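You operate a simulated robot arm through the tools that you are given. There is no shell and no other tool.

The job below is to be done with a simulated two-armed robot. You get a single attempt, and the scene is never put back.

JOB
Open the two-part mould and oil both pockets of its lower half.
Fine: lay the lid on the same tray; use the red dabber and the oil dish; put the dabber back. Set down upright: red dabber. A coat counts when it lies all over at full strength: go over it till it gets no stronger.

It is judged by the outcome, as a careful person would: the job done as asked, and still so three seconds after it is handed in. It fails if anything else is knocked over, pushed out of place, dropped, spilled or broken. A push-on lid holds only when it is set on centred and level and pressed home; a screw cap is set on level and turned clockwise until tight.

ROBOT AND FRAMES
Two 7-joint arms with two-finger parallel grippers on one trunk that stands fixed in place. Base frame: the origin is at the foot of the trunk, x ahead of it, y to its left, z up; the work surface is at about z = 0.736. Units: m, rad, N and s.
The left shoulder is at [0.081, 0.182, 1.039], the right one opposite. With the tool pointing down near the work surface each hand reaches from about 0.3 to 0.76 m from the base axis, measured 20 degrees to its own side. Payload 3.91 kg a hand.
Tool frame (each hand has its own): the origin (TCP) lies between the finger pads and is the grasp point; the fingertips stand 0.03 m ahead of it; z points along the fingers, y is the line along which they close. The gripper opens to 0.11 m. The fingers are 0.02 m wide and 0.01 m thick; the gripper's body (0.048 by 0.112 m) begins 0.055 m behind the TCP.
Orientation is that of the tool frame in the base frame, as a unit quaternion [w, x, y, z]. With the fingers straight down and closing along the base's y, the tool's x points along the base's -x, its y along +y and its z along -z.

CONTROLS
- The arms move only by the tool step_arm. It takes "left_series", "right_series" or both (then of equal length, played together; a hand with none holds still); each is a list of rows, each a list of 7 numbers: the shift along the base's x, y, z in m, then the turn, a rotation vector about the base's x, y, z in rad, then the finger opening in m, from 0 to 0.11. In form: [[tx, ty, tz, rx, ry, rz, grip], ...]. A call has 1 to 20 rows; each row shifts and turns the commanded pose from where the row before left it. Each row takes 0.2 s and may step no farther than 0.05 m and 0.15 rad from the row before; otherwise, or with a gripper value out of range, the whole call is refused. Where a pose cannot be reached the arm comes as near as it can. A force on the tool above 40 N (or 10 N above the force at the start of the call, whichever is more), or a blocked arm, ends the call early, and 0.2 s more pass. Each finger travels about 0.072 m/s and halts on what it meets, pressing with about 28 N; the grip force reading is that of the motor and also rises with nothing between the fingers. The clock runs only during rows and for 0.2 s after the last one: add rows that do not move to give the fingers time. It gives the time, the measured TCP pose, the force on the tool (base axes), the opening and the grip force at its end, in the units of the frame above (readings bear some noise), with the torque about the TCP (base axes, N m) and any sound that the robot's microphone picked up.
- Cameras (640 x 400 px; columns grow to the right, rows downward): "scene" is now at [0.2165, 0.0553, 1.2272]; the picture's right is [0.61, -0.79, 0.00], its down [-0.43, -0.33, -0.84] and it looks along [0.67, 0.52, -0.54] (base axes); focal length 214 px, centre (320, 200). "left" rides on the left gripper at [0.073, -0.017, -0.103] in its tool frame; the picture's right is [0.23, 0.97, 0.00], its down [-0.76, 0.18, -0.62] and it looks along [-0.61, 0.14, 0.78] (tool axes); focal length 222 px, centre (320, 200). "right" rides on the right gripper at [0.072, 0.017, -0.103] in its tool frame; the picture's right is [-0.23, 0.97, 0.00], its down [-0.76, -0.18, -0.62] and it looks along [-0.61, -0.14, 0.78] (tool axes); focal length 222 px, centre (320, 200). There is no depth. A picture from a camera that has moved, and an enlarged one, comes with that camera's place and axes in the base frame and with its lens.
- camera(camera): a new picture of that camera. It takes no simulated time.
- move_column(by): moves the trunk up (or, below 0, down) by that many m; the arms and the scene camera ride with it, the base frame stays. It gives what a move gives, with no picture.
- pan_tilt(pan, tilt): turns the head with the scene camera to pan (to the left, within 1.396 rad either way) and tilt (down, from -0.506 to 1.204), counted from straight ahead of the robot (the tilt from the chest, where the trunk bows). It gives what a move gives.
- enlarge(camera, box): a new picture of the part [left, top, right, bottom] of that camera's present view, enlarged. It takes no simulated time.
- hand_in(): hands the job in; it is judged then, once.

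Nothing tells you positions but the pictures and the camera data. Unless the task says otherwise, let go and move clear before handing in.

The tools are called after "Emit:" as name(argument=value, ...) on one line, values as JSON. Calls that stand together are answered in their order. step_arm: Moves the arms, as the interface text tells. Its arguments: {"type":"object","properties":{"left_series":{"type":"array","items":{"type":"array","items":{"type":"number"}}},"right_series":{"type":"array","items":{"type":"array","items":{"type":"number"}}}},"required":[]} The other tools are called the same way: move_column (by) moves the trunk up or down; pan_tilt (pan, tilt) turns the head that bears the scene camera; camera (camera) takes a picture; enlarge (camera, box) takes an enlarged picture of a part of a camera's view; hand_in () hands the job in.

At the start:

```text
clock: 0.0
left_eef_pos: [0.365, 0.3918, 1.146]
left_tcp_rot: [0.0, -0.001, 1.0, 0.0]
left_contact_force: [-0.6, -0.5, -0.2]
left_moment: [0.02, 0.03, 0.0]
left_opening: 0.1101
left_gripper_force: 0.2
right_eef_pos: [0.4297, 0.0557, 1.1726]
right_tcp_rot: [-0.001, 0.001, 1.0, 0.001]
right_contact_force: [0.0, 0.4, 1.0]
right_moment: [0.0, -0.01, 0.02]
right_opening: 0.1105
right_gripper_force: 0.0
trunk travel left (down, up): [-0.3, 0.214]
head pan, tilt (commanded): [0.644, 0.602]
```

scene: 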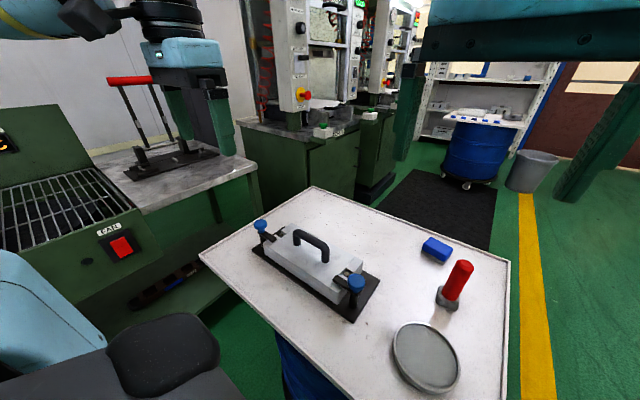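
right: 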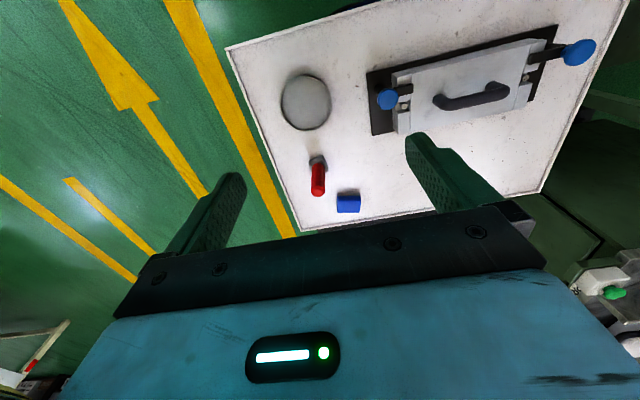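
left: 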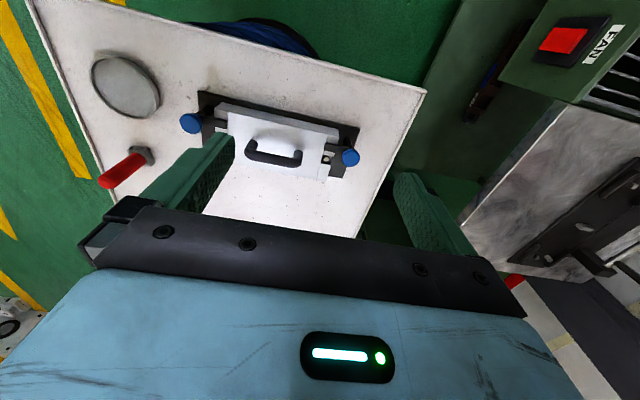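

I see a tray table with a two-part mould (lid with a black handle, two blue-knobbed clamps at its ends), a blue block, a red dabber in a small stand and a round grey dish. I'll take closer looks before moving.

Emit:
enlarge(camera="scene", box=[230, 190, 400, 330])

Emit:
enlarge(camera="scene", box=[370, 220, 520, 400])

Emit:
enlarge(camera="right", box=[350, 10, 620, 150])

Emit:
enlarge(camera="left", box=[160, 60, 400, 210])

```text
2.86 times, centred on (315, 260) of scene
camera zoom: at [0.2165, 0.0553, 1.2272], right [0.61, -0.79, 0.0], down [-0.43, -0.33, -0.84], along [0.67, 0.52, -0.54], focal length 613 px, centre (334, 29)
```

zoom: 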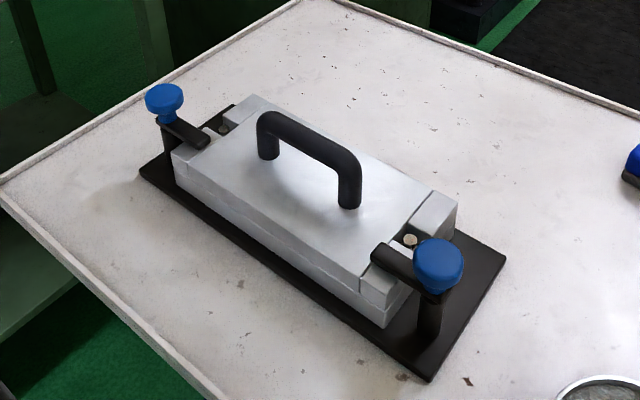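

```text
2.22 times, centred on (445, 310) of scene
camera zoom: at [0.2165, 0.0553, 1.2272], right [0.61, -0.79, 0.0], down [-0.43, -0.33, -0.84], along [0.67, 0.52, -0.54], focal length 477 px, centre (42, -44)
```

zoom: 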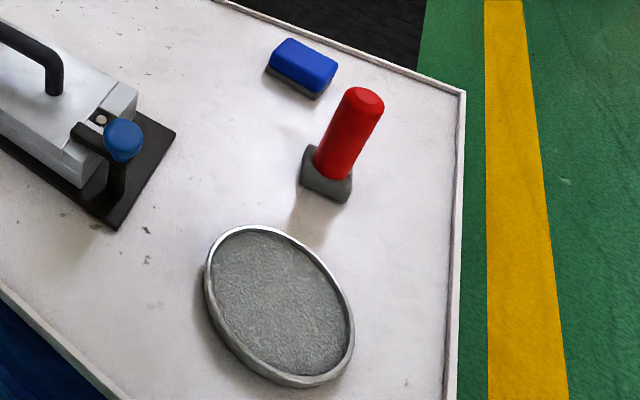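

```text
2.37 times, centred on (485, 80) of right
camera zoom: at [0.3582, 0.0739, 1.2747], right [0.23, 0.97, 0.0], down [0.76, -0.18, 0.62], along [0.6, -0.14, -0.78], focal length 526 px, centre (-71, 484)
```

zoom: 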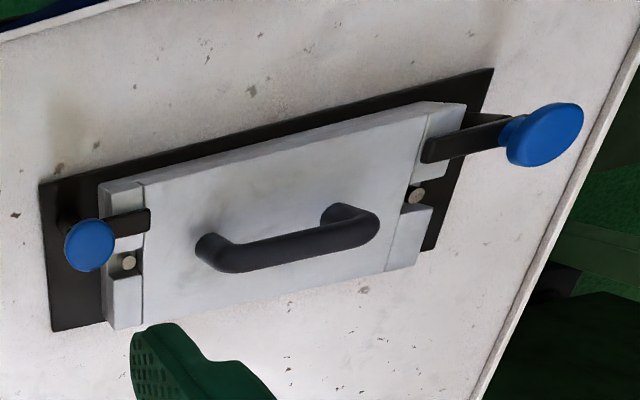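

```text
2.67 times, centred on (280, 135) of left
camera zoom: at [0.2947, 0.3757, 1.2485], right [-0.23, 0.97, 0.0], down [0.76, 0.18, 0.62], along [0.61, 0.14, -0.78], focal length 592 px, centre (427, 373)
```

zoom: 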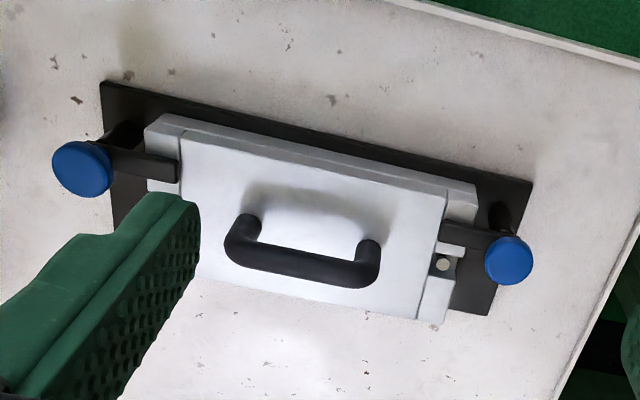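

The mould's base plate spans roughly x 0.465–0.605, y 0.155–0.52; knobs are near (0.493, 0.172, 0.836) and (0.493, 0.484, 0.84). The dish is near (0.49, 0.01) and the dabber near (0.645, 0.0). I'll bring both hands nearer to use their cameras for a closer look.

Emit:
step_arm(left_series=[[0.007, -0.01, -0.04, 0, 0, 0, 0.11], [0.007, -0.01, -0.04, 0, 0, 0, 0.11], [0.007, -0.01, -0.04, 0, 0, 0, 0.11], [0.007, -0.01, -0.03, 0, 0, 0, 0.11], [0.007, -0.01, -0.026, 0, 0, 0, 0.11]], right_series=[[0.015, -0.005, -0.045, 0, 0, 0, 0.11], [0.015, -0.005, -0.045, 0, 0, 0, 0.11], [0.015, -0.005, -0.045, 0, 0, 0, 0.11], [0.015, -0.005, -0.045, 0, 0, 0, 0.11], [0.014, -0.004, -0.04, 0, 0, 0, 0.11]])

Emit:
camera(camera="left")

Emit:
camera(camera="right")

```text
clock: 1.2
left_eef_pos: [0.4028, 0.3391, 0.9708]
left_tcp_rot: [0.0, -0.002, 1.0, 0.0]
left_contact_force: [0.6, -0.7, 0.5]
left_moment: [0.0, 0.05, -0.01]
left_opening: 0.1099
left_gripper_force: 0.0
right_eef_pos: [0.5076, 0.0305, 0.9479]
right_tcp_rot: [-0.001, 0.002, 1.0, 0.001]
right_contact_force: [-0.4, 0.0, 0.0]
right_moment: [-0.01, -0.01, -0.01]
right_opening: 0.1101
right_gripper_force: 0.0
trunk travel left (down, up): [-0.3, 0.214]
head pan, tilt (commanded): [0.644, 0.602]
```

```text
taken
camera left: at [0.3312, 0.3228, 1.0725], right [-0.23, 0.97, 0.0], down [0.76, 0.18, 0.62], along [0.61, 0.14, -0.78], focal length 222 px, centre (320, 200)
```

left: 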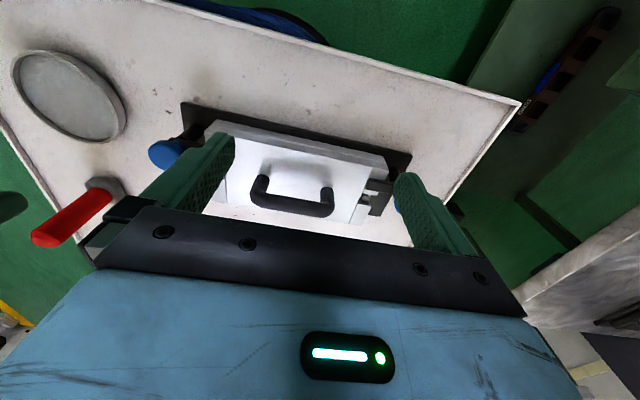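

```text
taken
camera right: at [0.4362, 0.048, 1.0508], right [0.23, 0.97, 0.0], down [0.76, -0.18, 0.62], along [0.6, -0.14, -0.78], focal length 222 px, centre (320, 200)
```

right: 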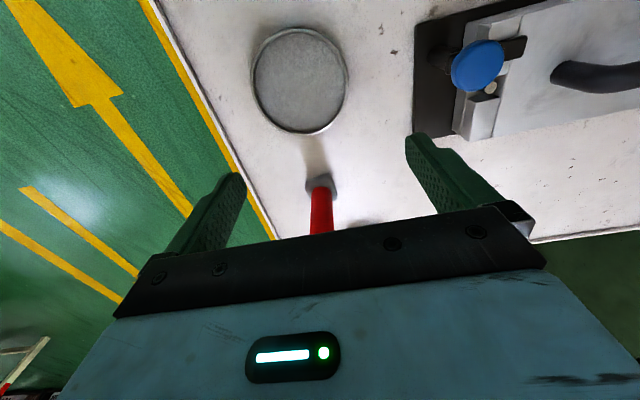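

The wrist views are clearer now; I'll enlarge the clamp, the dish and the dabber.

Emit:
enlarge(camera="right", box=[400, 0, 640, 150])

Emit:
enlarge(camera="right", box=[230, 20, 400, 240])

Emit:
enlarge(camera="scene", box=[320, 250, 400, 330])

Emit:
enlarge(camera="scene", box=[240, 200, 320, 280])

```text
2.67 times, centred on (520, 75) of right
camera zoom: at [0.4362, 0.048, 1.0508], right [0.23, 0.97, 0.0], down [0.76, -0.18, 0.62], along [0.6, -0.14, -0.78], focal length 592 px, centre (-213, 533)
```

zoom: 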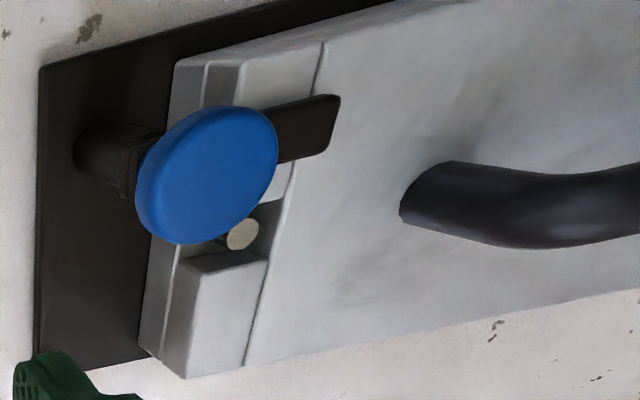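

```text
1.82 times, centred on (315, 130) of right
camera zoom: at [0.4362, 0.048, 1.0508], right [0.23, 0.97, 0.0], down [0.76, -0.18, 0.62], along [0.6, -0.14, -0.78], focal length 404 px, centre (329, 327)
```

zoom: 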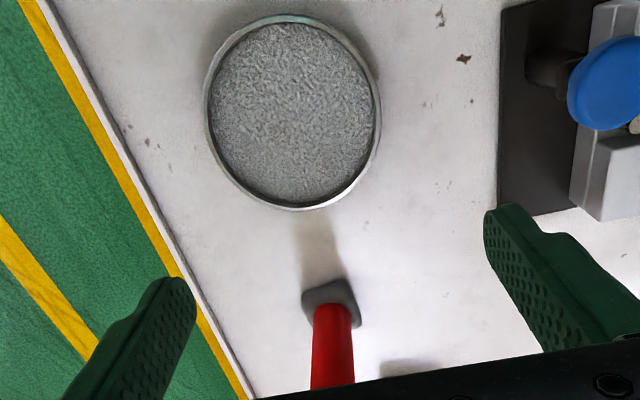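

```text
5.00 times, centred on (360, 290) of scene
camera zoom: at [0.2174, 0.0535, 1.2241], right [0.6, -0.8, 0.0], down [-0.45, -0.34, -0.82], along [0.66, 0.49, -0.57], focal length 1072 px, centre (120, -250)
```

zoom: 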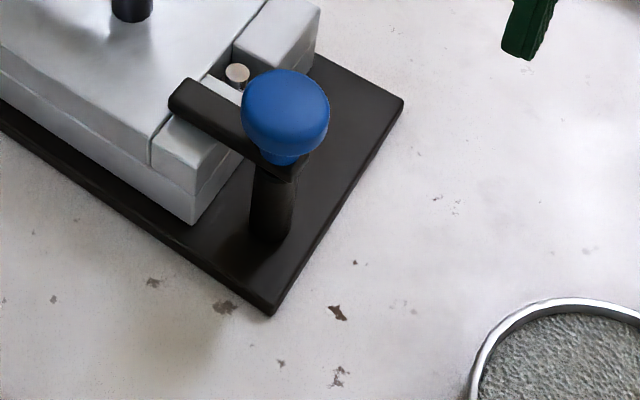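

```text
5.00 times, centred on (280, 240) of scene
camera zoom: at [0.2174, 0.0535, 1.2241], right [0.6, -0.8, 0.0], down [-0.45, -0.34, -0.82], along [0.66, 0.49, -0.57], focal length 1072 px, centre (520, 0)
```

zoom: 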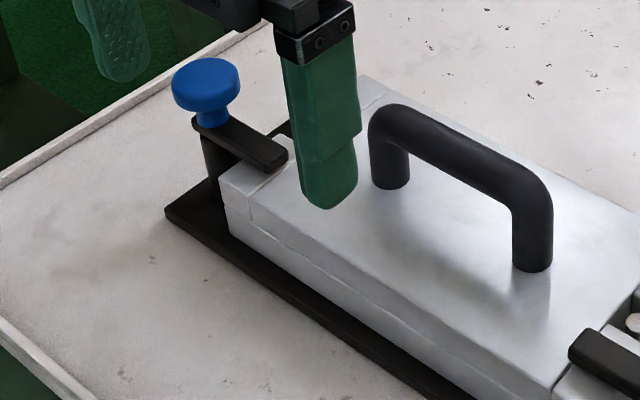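

The arms of the clamps swing on posts at the mould's ends; I want their exact height over the lid. I'll tilt the left hand to get a lower, flatter view of the far clamp.

Emit:
step_arm(left_series=[[-0.01, 0.02, -0.01, 0, -0.15, 0, 0.11], [-0.01, 0.02, -0.01, 0, -0.15, 0, 0.11], [0, 0.02, -0.01, 0, -0.15, 0, 0.11], [0, 0.02, -0.02, 0, -0.15, 0, 0.11]])

Emit:
camera(camera="left")

Emit:
enlarge(camera="left", box=[180, 40, 420, 190])

```text
clock: 2.2
left_eef_pos: [0.3818, 0.4218, 0.9182]
left_tcp_rot: [0.297, 0.0, 0.955, -0.001]
left_contact_force: [-0.2, 0.9, -0.1]
left_moment: [-0.02, 0.02, -0.02]
left_opening: 0.11
left_gripper_force: 0.0
right_eef_pos: [0.507, 0.033, 0.9487]
right_tcp_rot: [0.0, 0.001, 1.0, -0.001]
right_contact_force: [1.0, 0.2, -0.4]
right_moment: [-0.04, 0.0, 0.0]
right_opening: 0.1099
right_gripper_force: 0.1
trunk travel left (down, up): [-0.3, 0.214]
head pan, tilt (commanded): [0.644, 0.602]
```

```text
taken
camera left: at [0.2652, 0.4051, 0.9626], right [-0.19, 0.97, -0.13], down [0.27, 0.18, 0.94], along [0.94, 0.14, -0.3], focal length 222 px, centre (320, 200)
```

left: 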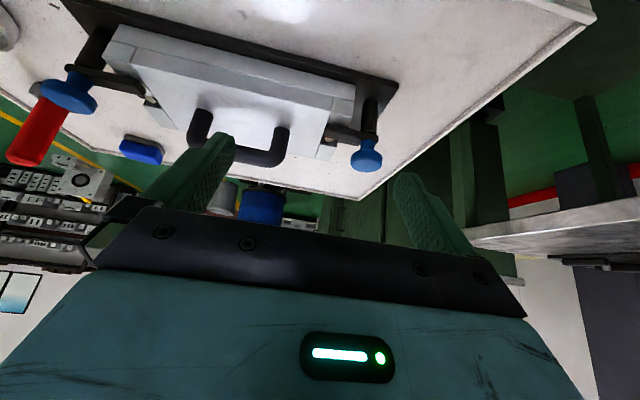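

```text
2.67 times, centred on (300, 115) of left
camera zoom: at [0.2652, 0.4051, 0.9626], right [-0.19, 0.97, -0.13], down [0.27, 0.18, 0.94], along [0.94, 0.14, -0.3], focal length 592 px, centre (373, 427)
```

zoom: 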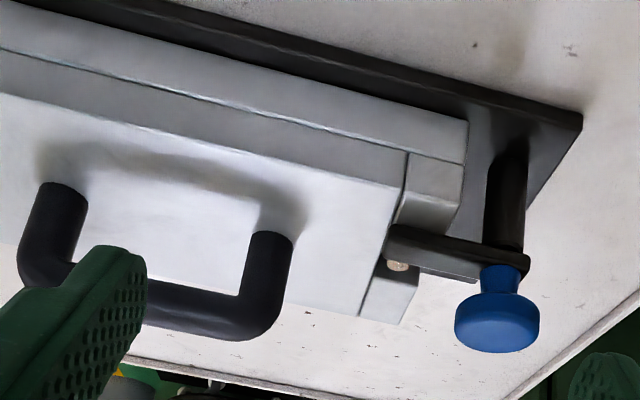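

The clamp arm sits on the post just over the lid's end (arm z ≈ 0.80, knob centre z ≈ 0.832), and the knob appears fixed to the arm. I'll set the left hand upright over the far knob, pre-turned so that I can turn the knob clockwise (arm swinging off toward the robot).

Emit:
step_arm(left_series=[[0.0275, 0.016, 0.0, 0, 0.15, 0, 0.08], [0.0275, 0.016, 0.0, 0, 0.15, 0, 0.08], [0.0275, 0.016, 0.0, 0, 0.15, 0, 0.08], [0.0275, 0.016, 0.0, 0, 0.15, 0, 0.08], [0, 0, 0, 0, 0, 0.15, 0.08], [0, 0, 0, 0, 0, 0.15, 0.08], [0, 0, 0, 0, 0, 0.15, 0.08], [0, 0, 0, 0, 0, 0.15, 0.08], [0, 0, 0, 0, 0, 0.15, 0.08]])

Emit:
camera(camera="left")

Emit:
camera(camera="scene")

```text
clock: 4.2
left_eef_pos: [0.4903, 0.4853, 0.9195]
left_tcp_rot: [0.0, -0.368, 0.93, -0.001]
left_contact_force: [-0.2, -0.5, -0.2]
left_moment: [0.04, 0.01, -0.02]
left_opening: 0.0799
left_gripper_force: 0.0
right_eef_pos: [0.5063, 0.0304, 0.9487]
right_tcp_rot: [-0.001, 0.001, 1.0, 0.001]
right_contact_force: [-0.2, -0.2, 0.4]
right_moment: [-0.01, 0.02, -0.04]
right_opening: 0.1099
right_gripper_force: 0.1
trunk travel left (down, up): [-0.3, 0.214]
head pan, tilt (commanded): [0.644, 0.602]
```

```text
taken
camera left: at [0.4505, 0.4245, 1.022], right [-0.83, 0.55, 0.0], down [0.43, 0.65, 0.62], along [0.35, 0.52, -0.78], focal length 222 px, centre (320, 200)
```

left: 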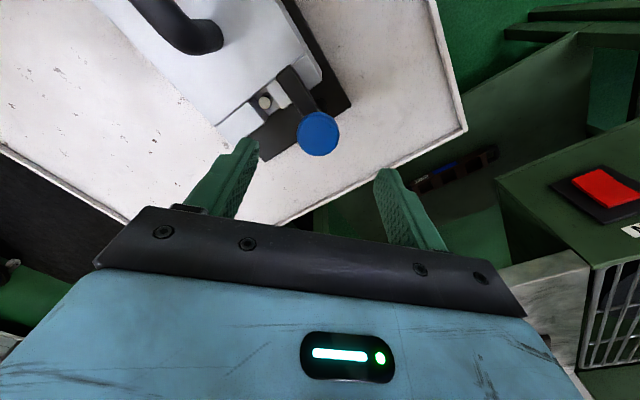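

```text
taken
camera scene: at [0.2163, 0.0537, 1.2243], right [0.6, -0.8, 0.0], down [-0.45, -0.34, -0.82], along [0.66, 0.49, -0.57], focal length 214 px, centre (320, 200)
```

scene: 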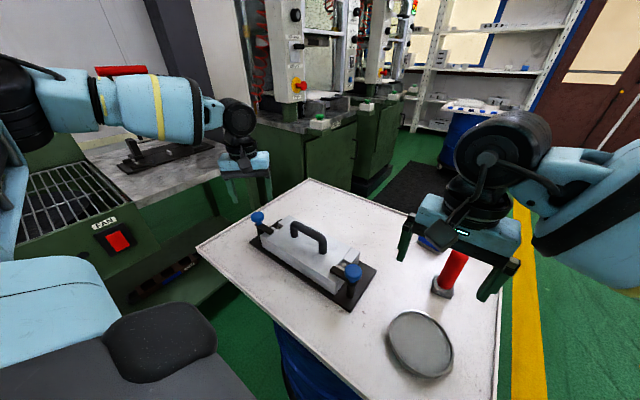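

The far knob is at about (0.495, 0.487); the hand is over it. I'll lower so the fingertips sit beside the knob but above its arm, and close gently.

Emit:
step_arm(left_series=[[0.002, 0.001, -0.025, 0, 0, 0, 0.08], [0.001, 0, -0.025, 0, 0, 0, 0.08], [0, 0, -0.022, 0, 0, 0, 0.08], [0, 0, 0, 0, 0, 0, 0.05], [0, 0, 0, 0, 0, 0, 0.03], [0, 0, 0, 0, 0, 0, 0.02], [0, 0, 0, 0, 0, 0, 0.02]])

Emit:
camera(camera="left")

```text
clock: 5.8
left_eef_pos: [0.4931, 0.4873, 0.8485]
left_tcp_rot: [0.0, -0.367, 0.93, 0.001]
left_contact_force: [-11.5, 14.5, 6.7]
left_moment: [0.71, 0.59, 0.1]
left_opening: 0.0372
left_gripper_force: 45.3
right_eef_pos: [0.5057, 0.0317, 0.9499]
right_tcp_rot: [0.0, 0.001, 1.0, 0.0]
right_contact_force: [0.2, 0.0, -0.7]
right_moment: [-0.01, 0.04, 0.01]
right_opening: 0.1101
right_gripper_force: 0.1
trunk travel left (down, up): [-0.3, 0.214]
head pan, tilt (commanded): [0.644, 0.602]
```

```text
taken
camera left: at [0.453, 0.4257, 0.9503], right [-0.83, 0.56, 0.0], down [0.44, 0.65, 0.62], along [0.35, 0.52, -0.78], focal length 222 px, centre (320, 200)
```

left: 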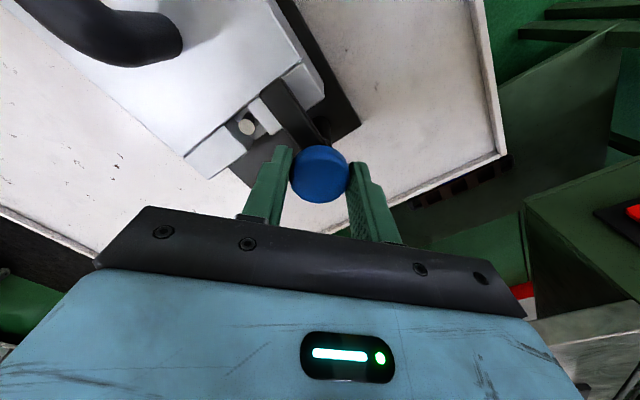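

The knob is gripped (0.037 m across) with a slight side load. I'll ease the hand toward it and begin turning clockwise in small steps.

Emit:
step_arm(left_series=[[-0.0015, 0.0015, 0, 0, 0, 0, 0.02], [0, 0, 0, 0, 0, -0.08, 0.02], [0, 0, 0, 0, 0, -0.08, 0.02]])

Emit:
camera(camera="left")

```text
clock: 6.6
left_eef_pos: [0.4922, 0.4879, 0.8478]
left_tcp_rot: [0.002, -0.291, 0.957, -0.001]
left_contact_force: [-0.9, -1.0, -1.7]
left_moment: [-0.1, -0.04, 0.68]
left_opening: 0.0374
left_gripper_force: 45.2
right_eef_pos: [0.5069, 0.0321, 0.9496]
right_tcp_rot: [-0.001, 0.002, 1.0, 0.001]
right_contact_force: [1.0, -0.4, -0.8]
right_moment: [-0.01, 0.0, -0.03]
right_opening: 0.1102
right_gripper_force: 0.0
trunk travel left (down, up): [-0.3, 0.214]
head pan, tilt (commanded): [0.644, 0.602]
```

```text
taken
camera left: at [0.4428, 0.4339, 0.9505], right [-0.73, 0.68, 0.0], down [0.53, 0.57, 0.62], along [0.43, 0.45, -0.78], focal length 222 px, centre (320, 200)
```

left: 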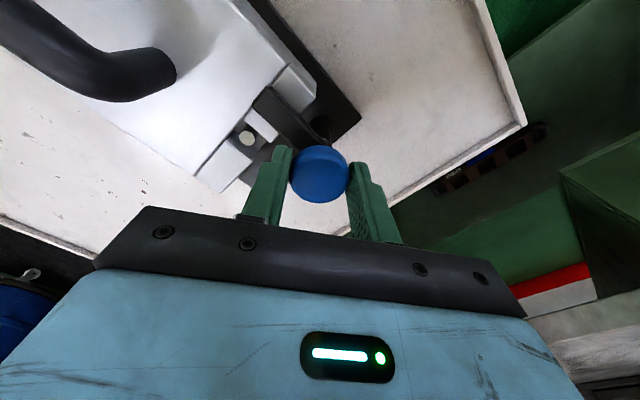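

Emit:
enlarge(camera="left", box=[180, 40, 380, 210])

Emit:
enlarge(camera="scene", box=[220, 190, 320, 270])

```text
2.35 times, centred on (280, 125) of left
camera zoom: at [0.4428, 0.4339, 0.9505], right [-0.73, 0.68, 0.0], down [0.53, 0.57, 0.62], along [0.43, 0.45, -0.78], focal length 523 px, centre (414, 376)
```

zoom: 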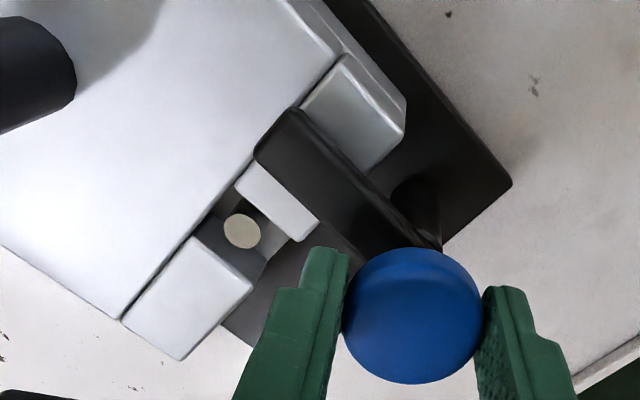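

```text
5.00 times, centred on (270, 230) of scene
camera zoom: at [0.2165, 0.0538, 1.2242], right [0.6, -0.8, 0.0], down [-0.45, -0.34, -0.82], along [0.66, 0.49, -0.57], focal length 1072 px, centre (570, 50)
```

zoom: 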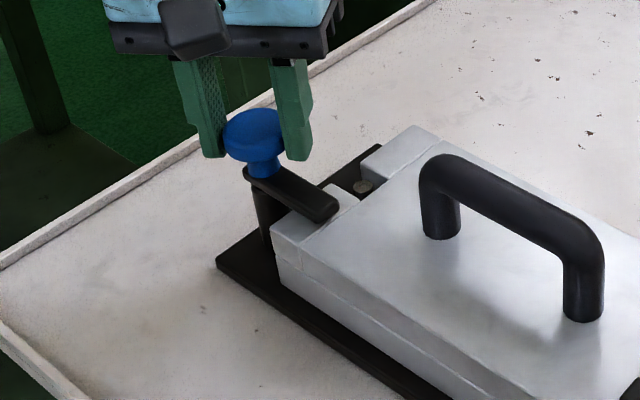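

Turning clockwise met 0.68 N m with the arm not visibly moving; the knob could be a screw knob loosening the other way. I'll turn counter-clockwise a little and compare the resistance.

Emit:
step_arm(left_series=[[0, 0, 0, 0, 0, 0.08, 0.02], [0, 0, 0, 0, 0, 0.08, 0.02], [0, 0, 0, 0, 0, 0.08, 0.02], [0, 0, 0, 0, 0, 0.08, 0.02]])

Emit:
enlarge(camera="left", box=[180, 40, 380, 210])

```text
clock: 7.6
left_eef_pos: [0.4933, 0.4859, 0.8479]
left_tcp_rot: [0.0, -0.44, 0.898, 0.0]
left_contact_force: [2.7, -14.4, -7.4]
left_moment: [-0.16, -0.49, -0.01]
left_opening: 0.0374
left_gripper_force: 44.6
right_eef_pos: [0.5078, 0.0297, 0.9496]
right_tcp_rot: [-0.002, 0.002, 1.0, 0.001]
right_contact_force: [0.0, 0.6, -0.3]
right_moment: [-0.01, 0.05, 0.04]
right_opening: 0.1102
right_gripper_force: 0.1
trunk travel left (down, up): [-0.3, 0.214]
head pan, tilt (commanded): [0.644, 0.602]
```

```text
2.35 times, centred on (280, 125) of left
camera zoom: at [0.4634, 0.4201, 0.9507], right [-0.91, 0.42, 0.0], down [0.33, 0.71, 0.62], along [0.26, 0.57, -0.78], focal length 523 px, centre (414, 376)
```

zoom: 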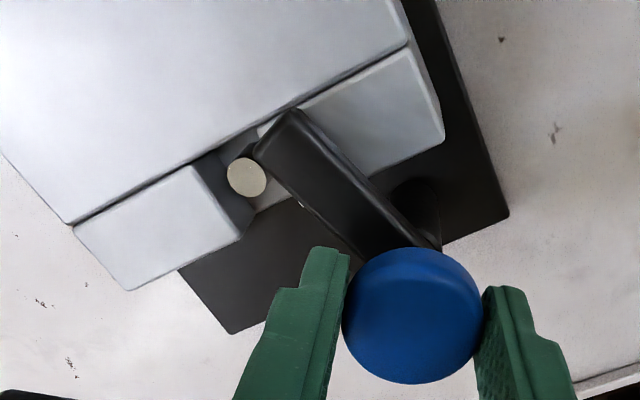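

The arm moves rigidly with the knob: counter-clockwise it runs into the locating pin, clockwise it swings free toward the robot. I'll turn clockwise about 90° now.

Emit:
step_arm(left_series=[[0, 0, 0, 0, 0, -0.1, 0.02], [0, 0, 0, 0, 0, -0.1, 0.02], [0, 0, 0, 0, 0, -0.1, 0.02], [0, 0, 0, 0, 0, -0.1, 0.02], [0, 0, 0, 0, 0, -0.1, 0.02], [0, 0, 0, 0, 0, -0.1, 0.02]])

Emit:
enlarge(camera="left", box=[180, 40, 380, 210])

```text
clock: 9.0
left_eef_pos: [0.4928, 0.4876, 0.8478]
left_tcp_rot: [0.002, -0.155, 0.988, 0.001]
left_contact_force: [7.3, -5.9, -0.4]
left_moment: [-0.12, -0.44, 0.7]
left_opening: 0.0374
left_gripper_force: 44.8
right_eef_pos: [0.5073, 0.0305, 0.9499]
right_tcp_rot: [-0.002, 0.0, 1.0, 0.0]
right_contact_force: [-0.3, -0.5, -0.3]
right_moment: [-0.01, 0.0, 0.01]
right_opening: 0.1102
right_gripper_force: 0.0
trunk travel left (down, up): [-0.3, 0.214]
head pan, tilt (commanded): [0.644, 0.602]
```

```text
2.35 times, centred on (280, 125) of left
camera zoom: at [0.4308, 0.4502, 0.9506], right [-0.51, 0.86, 0.0], down [0.67, 0.4, 0.63], along [0.54, 0.32, -0.78], focal length 523 px, centre (414, 376)
```

zoom: 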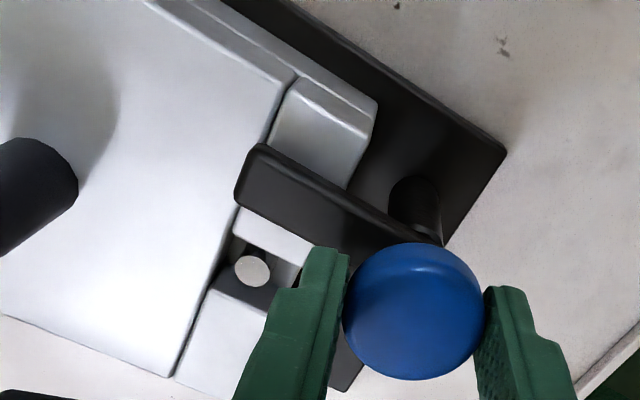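

The arm stays put clockwise (a stop; the fingers slip on the knob), whereas counter-clockwise it did swing. So the clamp opens counter-clockwise. I'll release, pre-turn the hand the other way, and re-grip.

Emit:
step_arm(left_series=[[0, 0, 0, 0, 0, 0, 0.07], [0, 0, 0, 0, 0, 0, 0.07], [0, 0, 0, 0, 0, -0.14, 0.07], [0, 0, 0, 0, 0, -0.14, 0.07], [0, 0, 0, 0, 0, -0.14, 0.07], [0, 0, 0, 0, 0, -0.14, 0.07], [0, 0, 0, 0, 0, -0.14, 0.07], [0, 0, 0, 0, 0, -0.14, 0.07], [0, 0, 0, 0, 0, -0.14, 0.07], [0, 0, 0, 0, 0, -0.14, 0.07]])

Emit:
camera(camera="left")

Emit:
enlarge(camera="scene", box=[220, 190, 320, 270])

```text
clock: 11.2
left_eef_pos: [0.4914, 0.4879, 0.8489]
left_tcp_rot: [0.001, 0.395, 0.919, 0.0]
left_contact_force: [0.2, 0.5, 0.0]
left_moment: [-0.01, 0.02, -0.02]
left_opening: 0.0699
left_gripper_force: 0.1
right_eef_pos: [0.5054, 0.0309, 0.9493]
right_tcp_rot: [-0.001, 0.001, 1.0, 0.001]
right_contact_force: [-0.4, 0.6, -1.0]
right_moment: [0.01, -0.04, 0.02]
right_opening: 0.1101
right_gripper_force: 0.2
trunk travel left (down, up): [-0.3, 0.214]
head pan, tilt (commanded): [0.644, 0.602]
```

```text
taken
camera left: at [0.4316, 0.53, 0.9506], right [0.55, 0.83, 0.0], down [0.65, -0.43, 0.62], along [0.52, -0.34, -0.78], focal length 222 px, centre (320, 200)
```

left: 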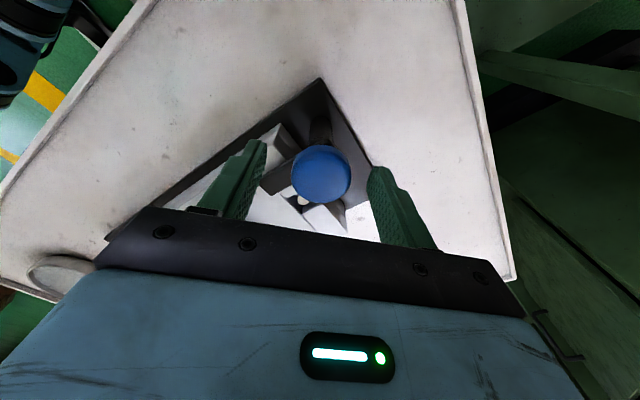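

```text
5.00 times, centred on (270, 230) of scene
camera zoom: at [0.2164, 0.0537, 1.2243], right [0.6, -0.8, 0.0], down [-0.45, -0.34, -0.82], along [0.66, 0.49, -0.57], focal length 1072 px, centre (570, 50)
```

zoom: 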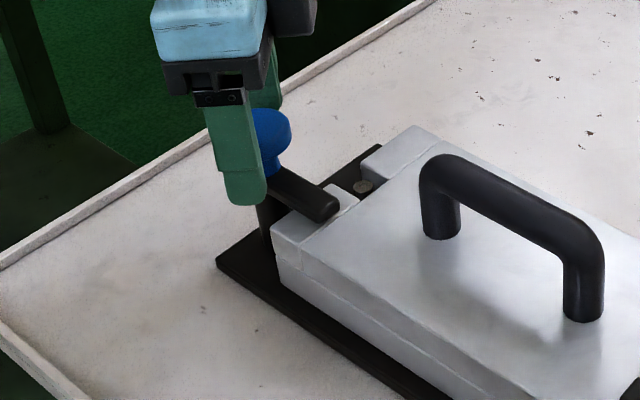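

The hand is at yaw −0.81, around the knob. I'll grip and turn counter-clockwise.

Emit:
step_arm(left_series=[[0, 0, 0, 0, 0, 0, 0.04], [0, 0, 0, 0, 0, 0, 0.02], [0, 0, 0, 0, 0, 0, 0.02], [0, 0, 0, 0, 0, 0.1, 0.02], [0, 0, 0, 0, 0, 0.1, 0.02], [0, 0, 0, 0, 0, 0.1, 0.02], [0, 0, 0, 0, 0, 0.1, 0.02], [0, 0, 0, 0, 0, 0.1, 0.02]])

Emit:
camera(camera="left")

Emit:
enlarge(camera="scene", box=[220, 190, 320, 270])

```text
clock: 13.0
left_eef_pos: [0.4935, 0.4882, 0.848]
left_tcp_rot: [0.001, 0.153, 0.988, 0.0]
left_contact_force: [7.4, -0.1, 5.8]
left_moment: [0.16, 0.89, 0.0]
left_opening: 0.0369
left_gripper_force: 45.0
right_eef_pos: [0.5072, 0.0312, 0.9488]
right_tcp_rot: [0.0, 0.001, 1.0, 0.001]
right_contact_force: [0.9, 1.2, -0.1]
right_moment: [0.02, -0.01, -0.02]
right_opening: 0.1103
right_gripper_force: 0.1
trunk travel left (down, up): [-0.3, 0.214]
head pan, tilt (commanded): [0.644, 0.602]
```

```text
taken
camera left: at [0.4199, 0.4951, 0.9505], right [0.08, 1.0, 0.0], down [0.78, -0.06, 0.62], along [0.62, -0.05, -0.78], focal length 222 px, centre (320, 200)
```

left: 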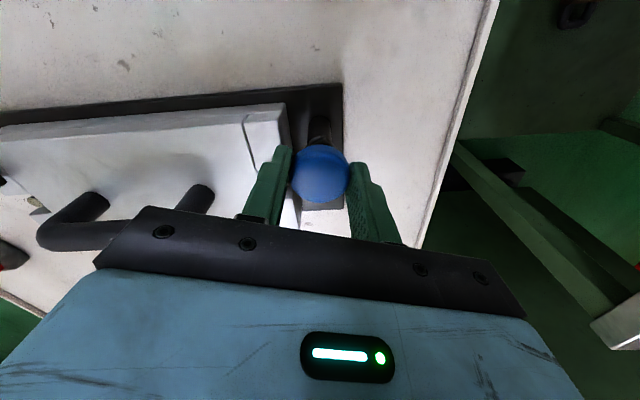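

```text
5.00 times, centred on (270, 230) of scene
camera zoom: at [0.2169, 0.0533, 1.2242], right [0.6, -0.8, 0.0], down [-0.45, -0.34, -0.82], along [0.66, 0.49, -0.57], focal length 1072 px, centre (570, 50)
```

zoom: 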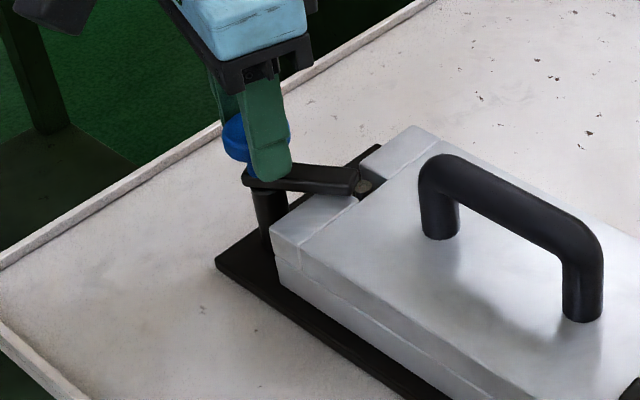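

The arm swings freely counter-clockwise, now nearing the pin. I'll continue and watch for contact.

Emit:
step_arm(left_series=[[0, 0, 0, 0, 0, 0.1, 0.02], [0, 0, 0, 0, 0, 0.1, 0.02], [0, 0, 0, 0, 0, 0.1, 0.02]])

Emit:
enlarge(camera="scene", box=[220, 190, 320, 270])

```text
clock: 13.8
left_eef_pos: [0.4937, 0.4885, 0.8477]
left_tcp_rot: [-0.001, 0.003, 1.0, -0.001]
left_contact_force: [3.0, -4.5, -0.2]
left_moment: [0.01, -1.36, -0.05]
left_opening: 0.0373
left_gripper_force: 45.1
right_eef_pos: [0.5061, 0.0296, 0.9486]
right_tcp_rot: [-0.001, 0.001, 1.0, 0.001]
right_contact_force: [0.2, -0.1, 1.0]
right_moment: [-0.03, 0.0, 0.02]
right_opening: 0.1102
right_gripper_force: 0.1
trunk travel left (down, up): [-0.3, 0.214]
head pan, tilt (commanded): [0.644, 0.602]
```

```text
5.00 times, centred on (270, 230) of scene
camera zoom: at [0.2167, 0.0533, 1.2242], right [0.6, -0.8, 0.0], down [-0.45, -0.34, -0.82], along [0.66, 0.49, -0.57], focal length 1072 px, centre (570, 50)
```

zoom: 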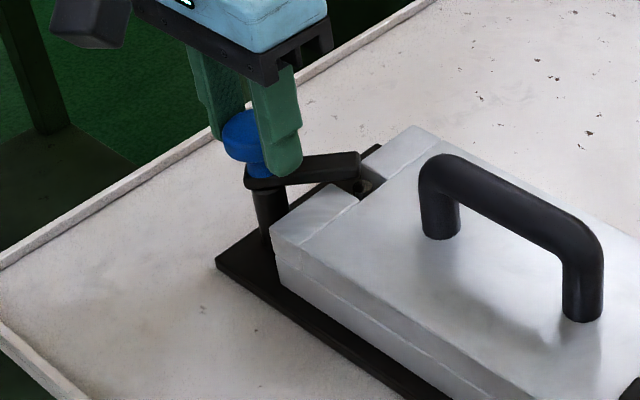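

The arm passes over the pin with no resistance. I'll keep turning until it points clear of the lid.

Emit:
step_arm(left_series=[[0, 0, 0, 0, 0, 0.1, 0.02], [0, 0, 0, 0, 0, 0.1, 0.02], [0, 0, 0, 0, 0, 0.1, 0.02], [0, 0, 0, 0, 0, 0.1, 0.02], [0, 0, 0, 0, 0, 0.1, 0.02], [0, 0, 0, 0, 0, 0.1, 0.02], [0, 0, 0, 0, 0, 0.1, 0.02], [0, 0, 0, 0, 0, 0.1, 0.02]])

Emit:
enlarge(camera="scene", box=[220, 190, 320, 270])

Emit:
camera(camera="left")

```text
clock: 15.6
left_eef_pos: [0.4937, 0.4874, 0.8478]
left_tcp_rot: [0.0, -0.386, 0.923, 0.001]
left_contact_force: [6.3, -6.2, 0.9]
left_moment: [-0.37, 0.11, -0.65]
left_opening: 0.0373
left_gripper_force: 45.1
right_eef_pos: [0.5071, 0.029, 0.949]
right_tcp_rot: [-0.001, 0.002, 1.0, 0.001]
right_contact_force: [0.2, -0.6, -0.7]
right_moment: [-0.03, 0.0, 0.0]
right_opening: 0.1098
right_gripper_force: 0.0
trunk travel left (down, up): [-0.3, 0.214]
head pan, tilt (commanded): [0.644, 0.602]
```

```text
5.00 times, centred on (270, 230) of scene
camera zoom: at [0.217, 0.053, 1.2242], right [0.6, -0.8, 0.0], down [-0.45, -0.34, -0.82], along [0.66, 0.49, -0.57], focal length 1072 px, centre (570, 50)
```

zoom: 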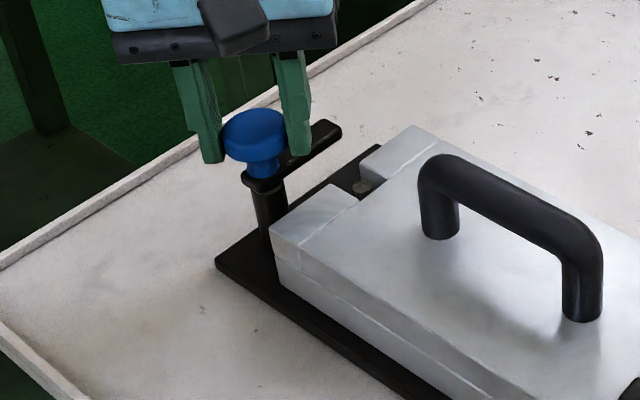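

```text
taken
camera left: at [0.4555, 0.4242, 0.9505], right [-0.85, 0.52, 0.0], down [0.41, 0.67, 0.62], along [0.33, 0.53, -0.78], focal length 222 px, centre (320, 200)
```

left: 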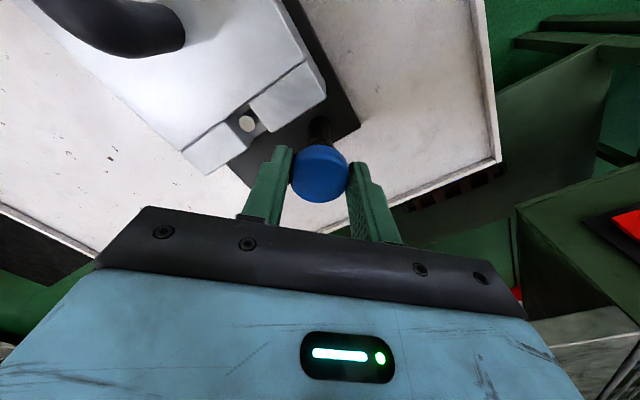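

The far clamp's arm now points straight away from the lid (stop reached). I'll release it and rise, while bringing the right hand over the near knob at about (0.493, 0.171).

Emit:
step_arm(left_series=[[0, 0, 0, 0, 0, 0, 0.07], [0, 0, 0, 0, 0, 0, 0.07], [0, 0, 0.04, 0, 0, 0, 0.07], [0, 0, 0.04, 0, 0, 0, 0.07], [0, 0.01, 0.03, 0, 0, -0.1, 0.07], [0, 0, 0, 0, 0, -0.15, 0.07], [0, 0, 0, 0, 0, -0.15, 0.07], [0, 0, 0, 0, 0, -0.15, 0.07], [0, 0, 0, 0, 0, -0.15, 0.07]], right_series=[[0, 0, 0, 0, 0, 0, 0.08], [-0.003, 0.03, 0, 0, 0, 0, 0.08], [-0.003, 0.03, 0, 0, 0, 0, 0.08], [-0.003, 0.03, 0, 0, 0, 0, 0.08], [-0.003, 0.03, 0, 0, 0, 0, 0.08], [-0.002, 0.02, 0, 0, 0, 0, 0.08], [0, 0, 0, 0, 0, 0, 0.08], [0, 0, 0, 0, 0, 0, 0.08], [0, 0, 0, 0, 0, 0, 0.08]])

Emit:
camera(camera="right")

Emit:
camera(camera="scene")

```text
clock: 17.8
left_eef_pos: [0.4932, 0.4983, 0.9577]
left_tcp_rot: [0.0, -0.045, 0.999, -0.001]
left_contact_force: [-0.1, 0.2, 0.0]
left_moment: [0.02, 0.01, -0.02]
left_opening: 0.0703
left_gripper_force: 0.1
right_eef_pos: [0.5277, 0.1291, 0.9507]
right_tcp_rot: [-0.009, 0.051, 0.999, 0.006]
right_contact_force: [-0.6, 0.2, -0.4]
right_moment: [0.02, -0.03, 0.02]
right_opening: 0.0799
right_gripper_force: 0.1
trunk travel left (down, up): [-0.3, 0.214]
head pan, tilt (commanded): [0.644, 0.602]
stopped in row 9 (right hand): the arm was blocked; the commanded pose is now the measured one
```

```text
taken
camera right: at [0.4612, 0.1529, 1.0546], right [0.33, 0.95, 0.01], down [0.75, -0.26, 0.61], along [0.57, -0.19, -0.8], focal length 222 px, centre (320, 200)
```

right: 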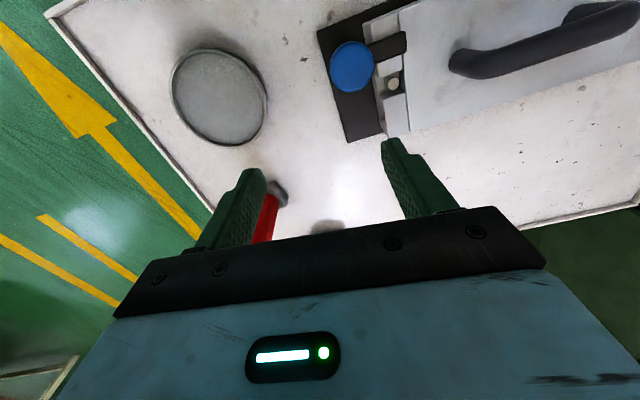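

```text
taken
camera scene: at [0.2166, 0.0535, 1.2242], right [0.6, -0.8, 0.0], down [-0.45, -0.34, -0.82], along [0.66, 0.49, -0.57], focal length 214 px, centre (320, 200)
```

scene: 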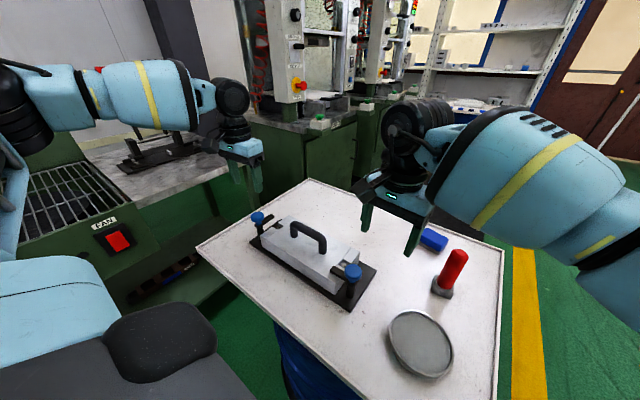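

The right arm hit a joint limit, so the left hand will do the near clamp. I'll withdraw the right hand up and to its own side, out of the way.

Emit:
step_arm(right_series=[[0, -0.03, 0.03, 0, 0, 0, 0.08], [0, -0.03, 0.03, 0, 0, 0, 0.08], [-0.01, -0.045, 0.02, 0, 0, 0, 0.08], [-0.02, -0.045, 0.01, 0, 0, 0, 0.08], [-0.02, -0.045, 0.01, 0, 0, 0, 0.08], [-0.02, -0.045, 0.01, 0, 0, 0, 0.08], [-0.02, -0.045, 0, 0, 0, 0, 0.08], [-0.02, -0.045, 0, 0, 0, 0, 0.08], [-0.02, -0.04, 0, 0, 0, 0, 0.08], [-0.02, -0.04, 0, 0, 0, 0, 0.08]])

Emit:
camera(camera="scene")

```text
refused: row 3 steps farther than a row can; nothing moved
```

```text
taken
camera scene: at [0.2166, 0.0535, 1.2242], right [0.6, -0.8, 0.0], down [-0.45, -0.34, -0.82], along [0.66, 0.49, -0.57], focal length 214 px, centre (320, 200)
```

scene: 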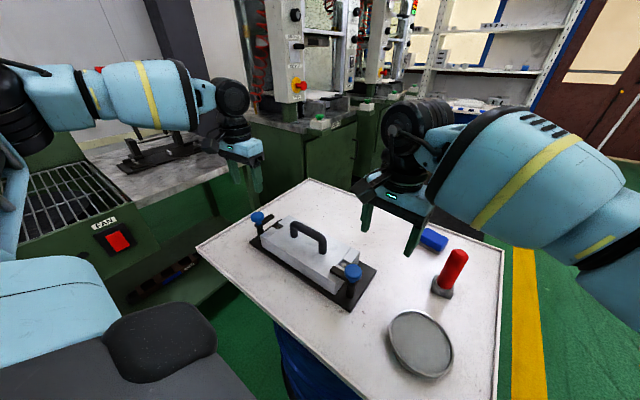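

One row was too long; I'll repeat the right hand's retreat with shorter steps.

Emit:
step_arm(right_series=[[0, -0.03, 0.03, 0, 0, 0, 0.08], [0, -0.03, 0.03, 0, 0, 0, 0.08], [0, -0.04, 0.02, 0, 0, 0, 0.08], [-0.015, -0.04, 0.01, 0, 0, 0, 0.08], [-0.015, -0.04, 0.01, 0, 0, 0, 0.08], [-0.015, -0.04, 0.01, 0, 0, 0, 0.08], [-0.02, -0.04, 0, 0, 0, 0, 0.08], [-0.02, -0.04, 0, 0, 0, 0, 0.08], [-0.02, -0.04, 0, 0, 0, 0, 0.08], [-0.02, -0.04, 0, 0, 0, 0, 0.08]])

Emit:
camera(camera="scene")

```text
clock: 20.0
left_eef_pos: [0.4919, 0.4991, 0.9575]
left_tcp_rot: [0.001, -0.044, 0.999, 0.001]
left_contact_force: [0.0, -1.1, 0.1]
left_moment: [0.0, 0.01, 0.0]
left_opening: 0.07
left_gripper_force: 0.1
right_eef_pos: [0.4023, -0.2494, 1.0654]
right_tcp_rot: [-0.008, 0.049, 0.999, 0.007]
right_contact_force: [-0.5, 0.7, -0.2]
right_moment: [0.01, -0.03, 0.0]
right_opening: 0.0799
right_gripper_force: 0.0
trunk travel left (down, up): [-0.3, 0.214]
head pan, tilt (commanded): [0.644, 0.602]
```

```text
taken
camera scene: at [0.2158, 0.053, 1.2245], right [0.6, -0.8, 0.0], down [-0.45, -0.34, -0.82], along [0.66, 0.5, -0.57], focal length 214 px, centre (320, 200)
```

scene: 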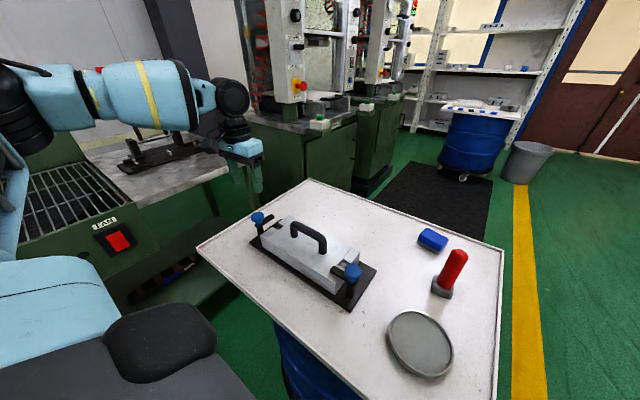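

The right hand is clear. Now the left hand goes over the near knob.

Emit:
step_arm(left_series=[[0, -0.041, 0, 0, 0, 0, 0.07], [0, -0.041, 0, 0, 0, 0, 0.07], [0, -0.041, 0, 0, 0, 0, 0.07], [0, -0.041, 0, 0, 0, 0, 0.07], [0, -0.041, 0, 0, 0, 0, 0.07], [0, -0.041, 0, 0, 0, 0, 0.07], [0, -0.041, 0, 0, 0, 0, 0.07], [0, -0.041, 0, 0, 0, 0, 0.07], [0.001, 0, -0.02, 0, 0, 0, 0.07]])

Emit:
camera(camera="left")

Emit:
enlarge(camera="left", box=[220, 60, 420, 220])

```text
clock: 22.0
left_eef_pos: [0.4922, 0.1721, 0.936]
left_tcp_rot: [0.0, -0.044, 0.999, 0.001]
left_contact_force: [-0.9, -0.1, -0.1]
left_moment: [-0.01, 0.0, -0.01]
left_opening: 0.0699
left_gripper_force: 0.0
right_eef_pos: [0.4019, -0.2491, 1.0652]
right_tcp_rot: [-0.008, 0.05, 0.999, 0.006]
right_contact_force: [0.6, 0.6, 0.5]
right_moment: [-0.02, 0.01, -0.02]
right_opening: 0.0799
right_gripper_force: 0.1
trunk travel left (down, up): [-0.3, 0.214]
head pan, tilt (commanded): [0.644, 0.602]
```

```text
taken
camera left: at [0.4226, 0.1497, 1.0379], right [-0.31, 0.95, 0.0], down [0.74, 0.24, 0.62], along [0.59, 0.2, -0.78], focal length 222 px, centre (320, 200)
```

left: 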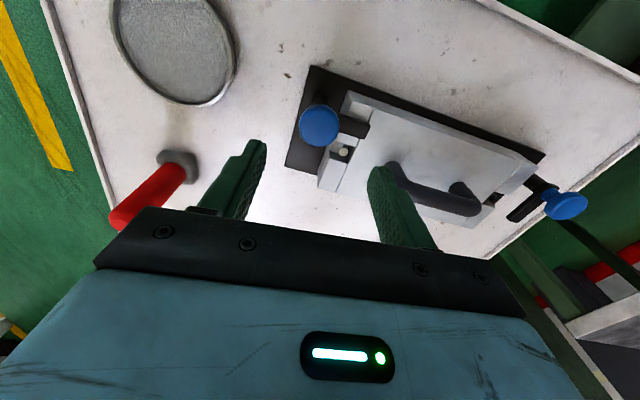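

```text
2.50 times, centred on (320, 140) of left
camera zoom: at [0.4226, 0.1497, 1.0379], right [-0.31, 0.95, 0.0], down [0.74, 0.24, 0.62], along [0.59, 0.2, -0.78], focal length 555 px, centre (320, 350)
```

zoom: 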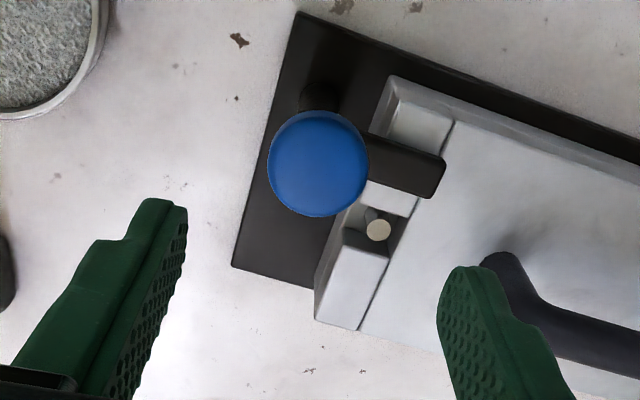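

The near knob is at about (0.4915, 0.173), right below the hand. I'll lower, grip, and test-turn counter-clockwise a little.

Emit:
step_arm(left_series=[[0, 0.001, -0.03, 0, 0, 0, 0.07], [0, 0, -0.03, 0, 0, 0, 0.07], [0, 0, -0.026, 0, 0, 0, 0.07], [0, 0, 0, 0, 0, 0, 0.04], [0, 0, 0, 0, 0, 0, 0.02], [0, 0, 0, 0, 0, 0, 0.02], [0, 0, 0, 0, 0, 0.08, 0.02], [0, 0, 0, 0, 0, 0.08, 0.02], [0, 0, 0, 0, 0, 0.08, 0.02]])

Emit:
enlarge(camera="left", box=[220, 60, 420, 220])

Emit:
enlarge(camera="scene", box=[310, 230, 410, 310])

```text
clock: 24.0
left_eef_pos: [0.4926, 0.1726, 0.851]
left_tcp_rot: [0.0, -0.164, 0.986, 0.0]
left_contact_force: [0.7, 1.4, -2.0]
left_moment: [0.08, -0.08, -0.71]
left_opening: 0.0375
left_gripper_force: 44.7
right_eef_pos: [0.4021, -0.2485, 1.0659]
right_tcp_rot: [-0.008, 0.05, 0.999, 0.007]
right_contact_force: [-0.3, -0.1, 0.1]
right_moment: [-0.01, -0.04, 0.0]
right_opening: 0.0801
right_gripper_force: 0.0
trunk travel left (down, up): [-0.3, 0.214]
head pan, tilt (commanded): [0.644, 0.602]
```

```text
2.50 times, centred on (320, 140) of left
camera zoom: at [0.4313, 0.133, 0.9536], right [-0.53, 0.85, 0.0], down [0.66, 0.41, 0.62], along [0.53, 0.33, -0.78], focal length 555 px, centre (320, 350)
```

zoom: 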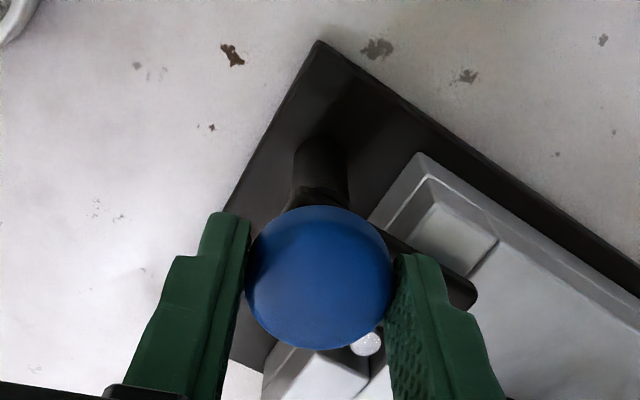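

```text
5.00 times, centred on (360, 270) of scene
camera zoom: at [0.2165, 0.0538, 1.2242], right [0.6, -0.8, 0.0], down [-0.45, -0.34, -0.82], along [0.66, 0.49, -0.57], focal length 1072 px, centre (120, -150)
```

zoom: 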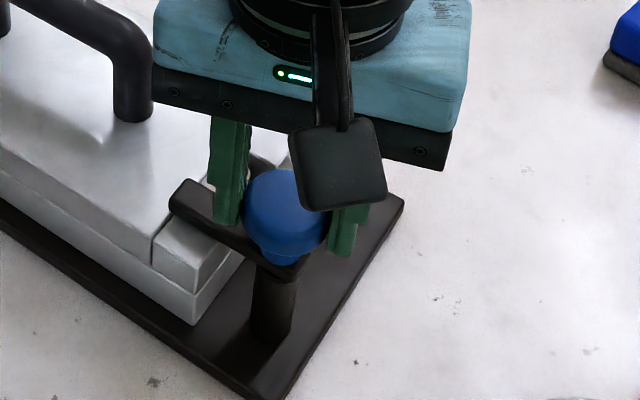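

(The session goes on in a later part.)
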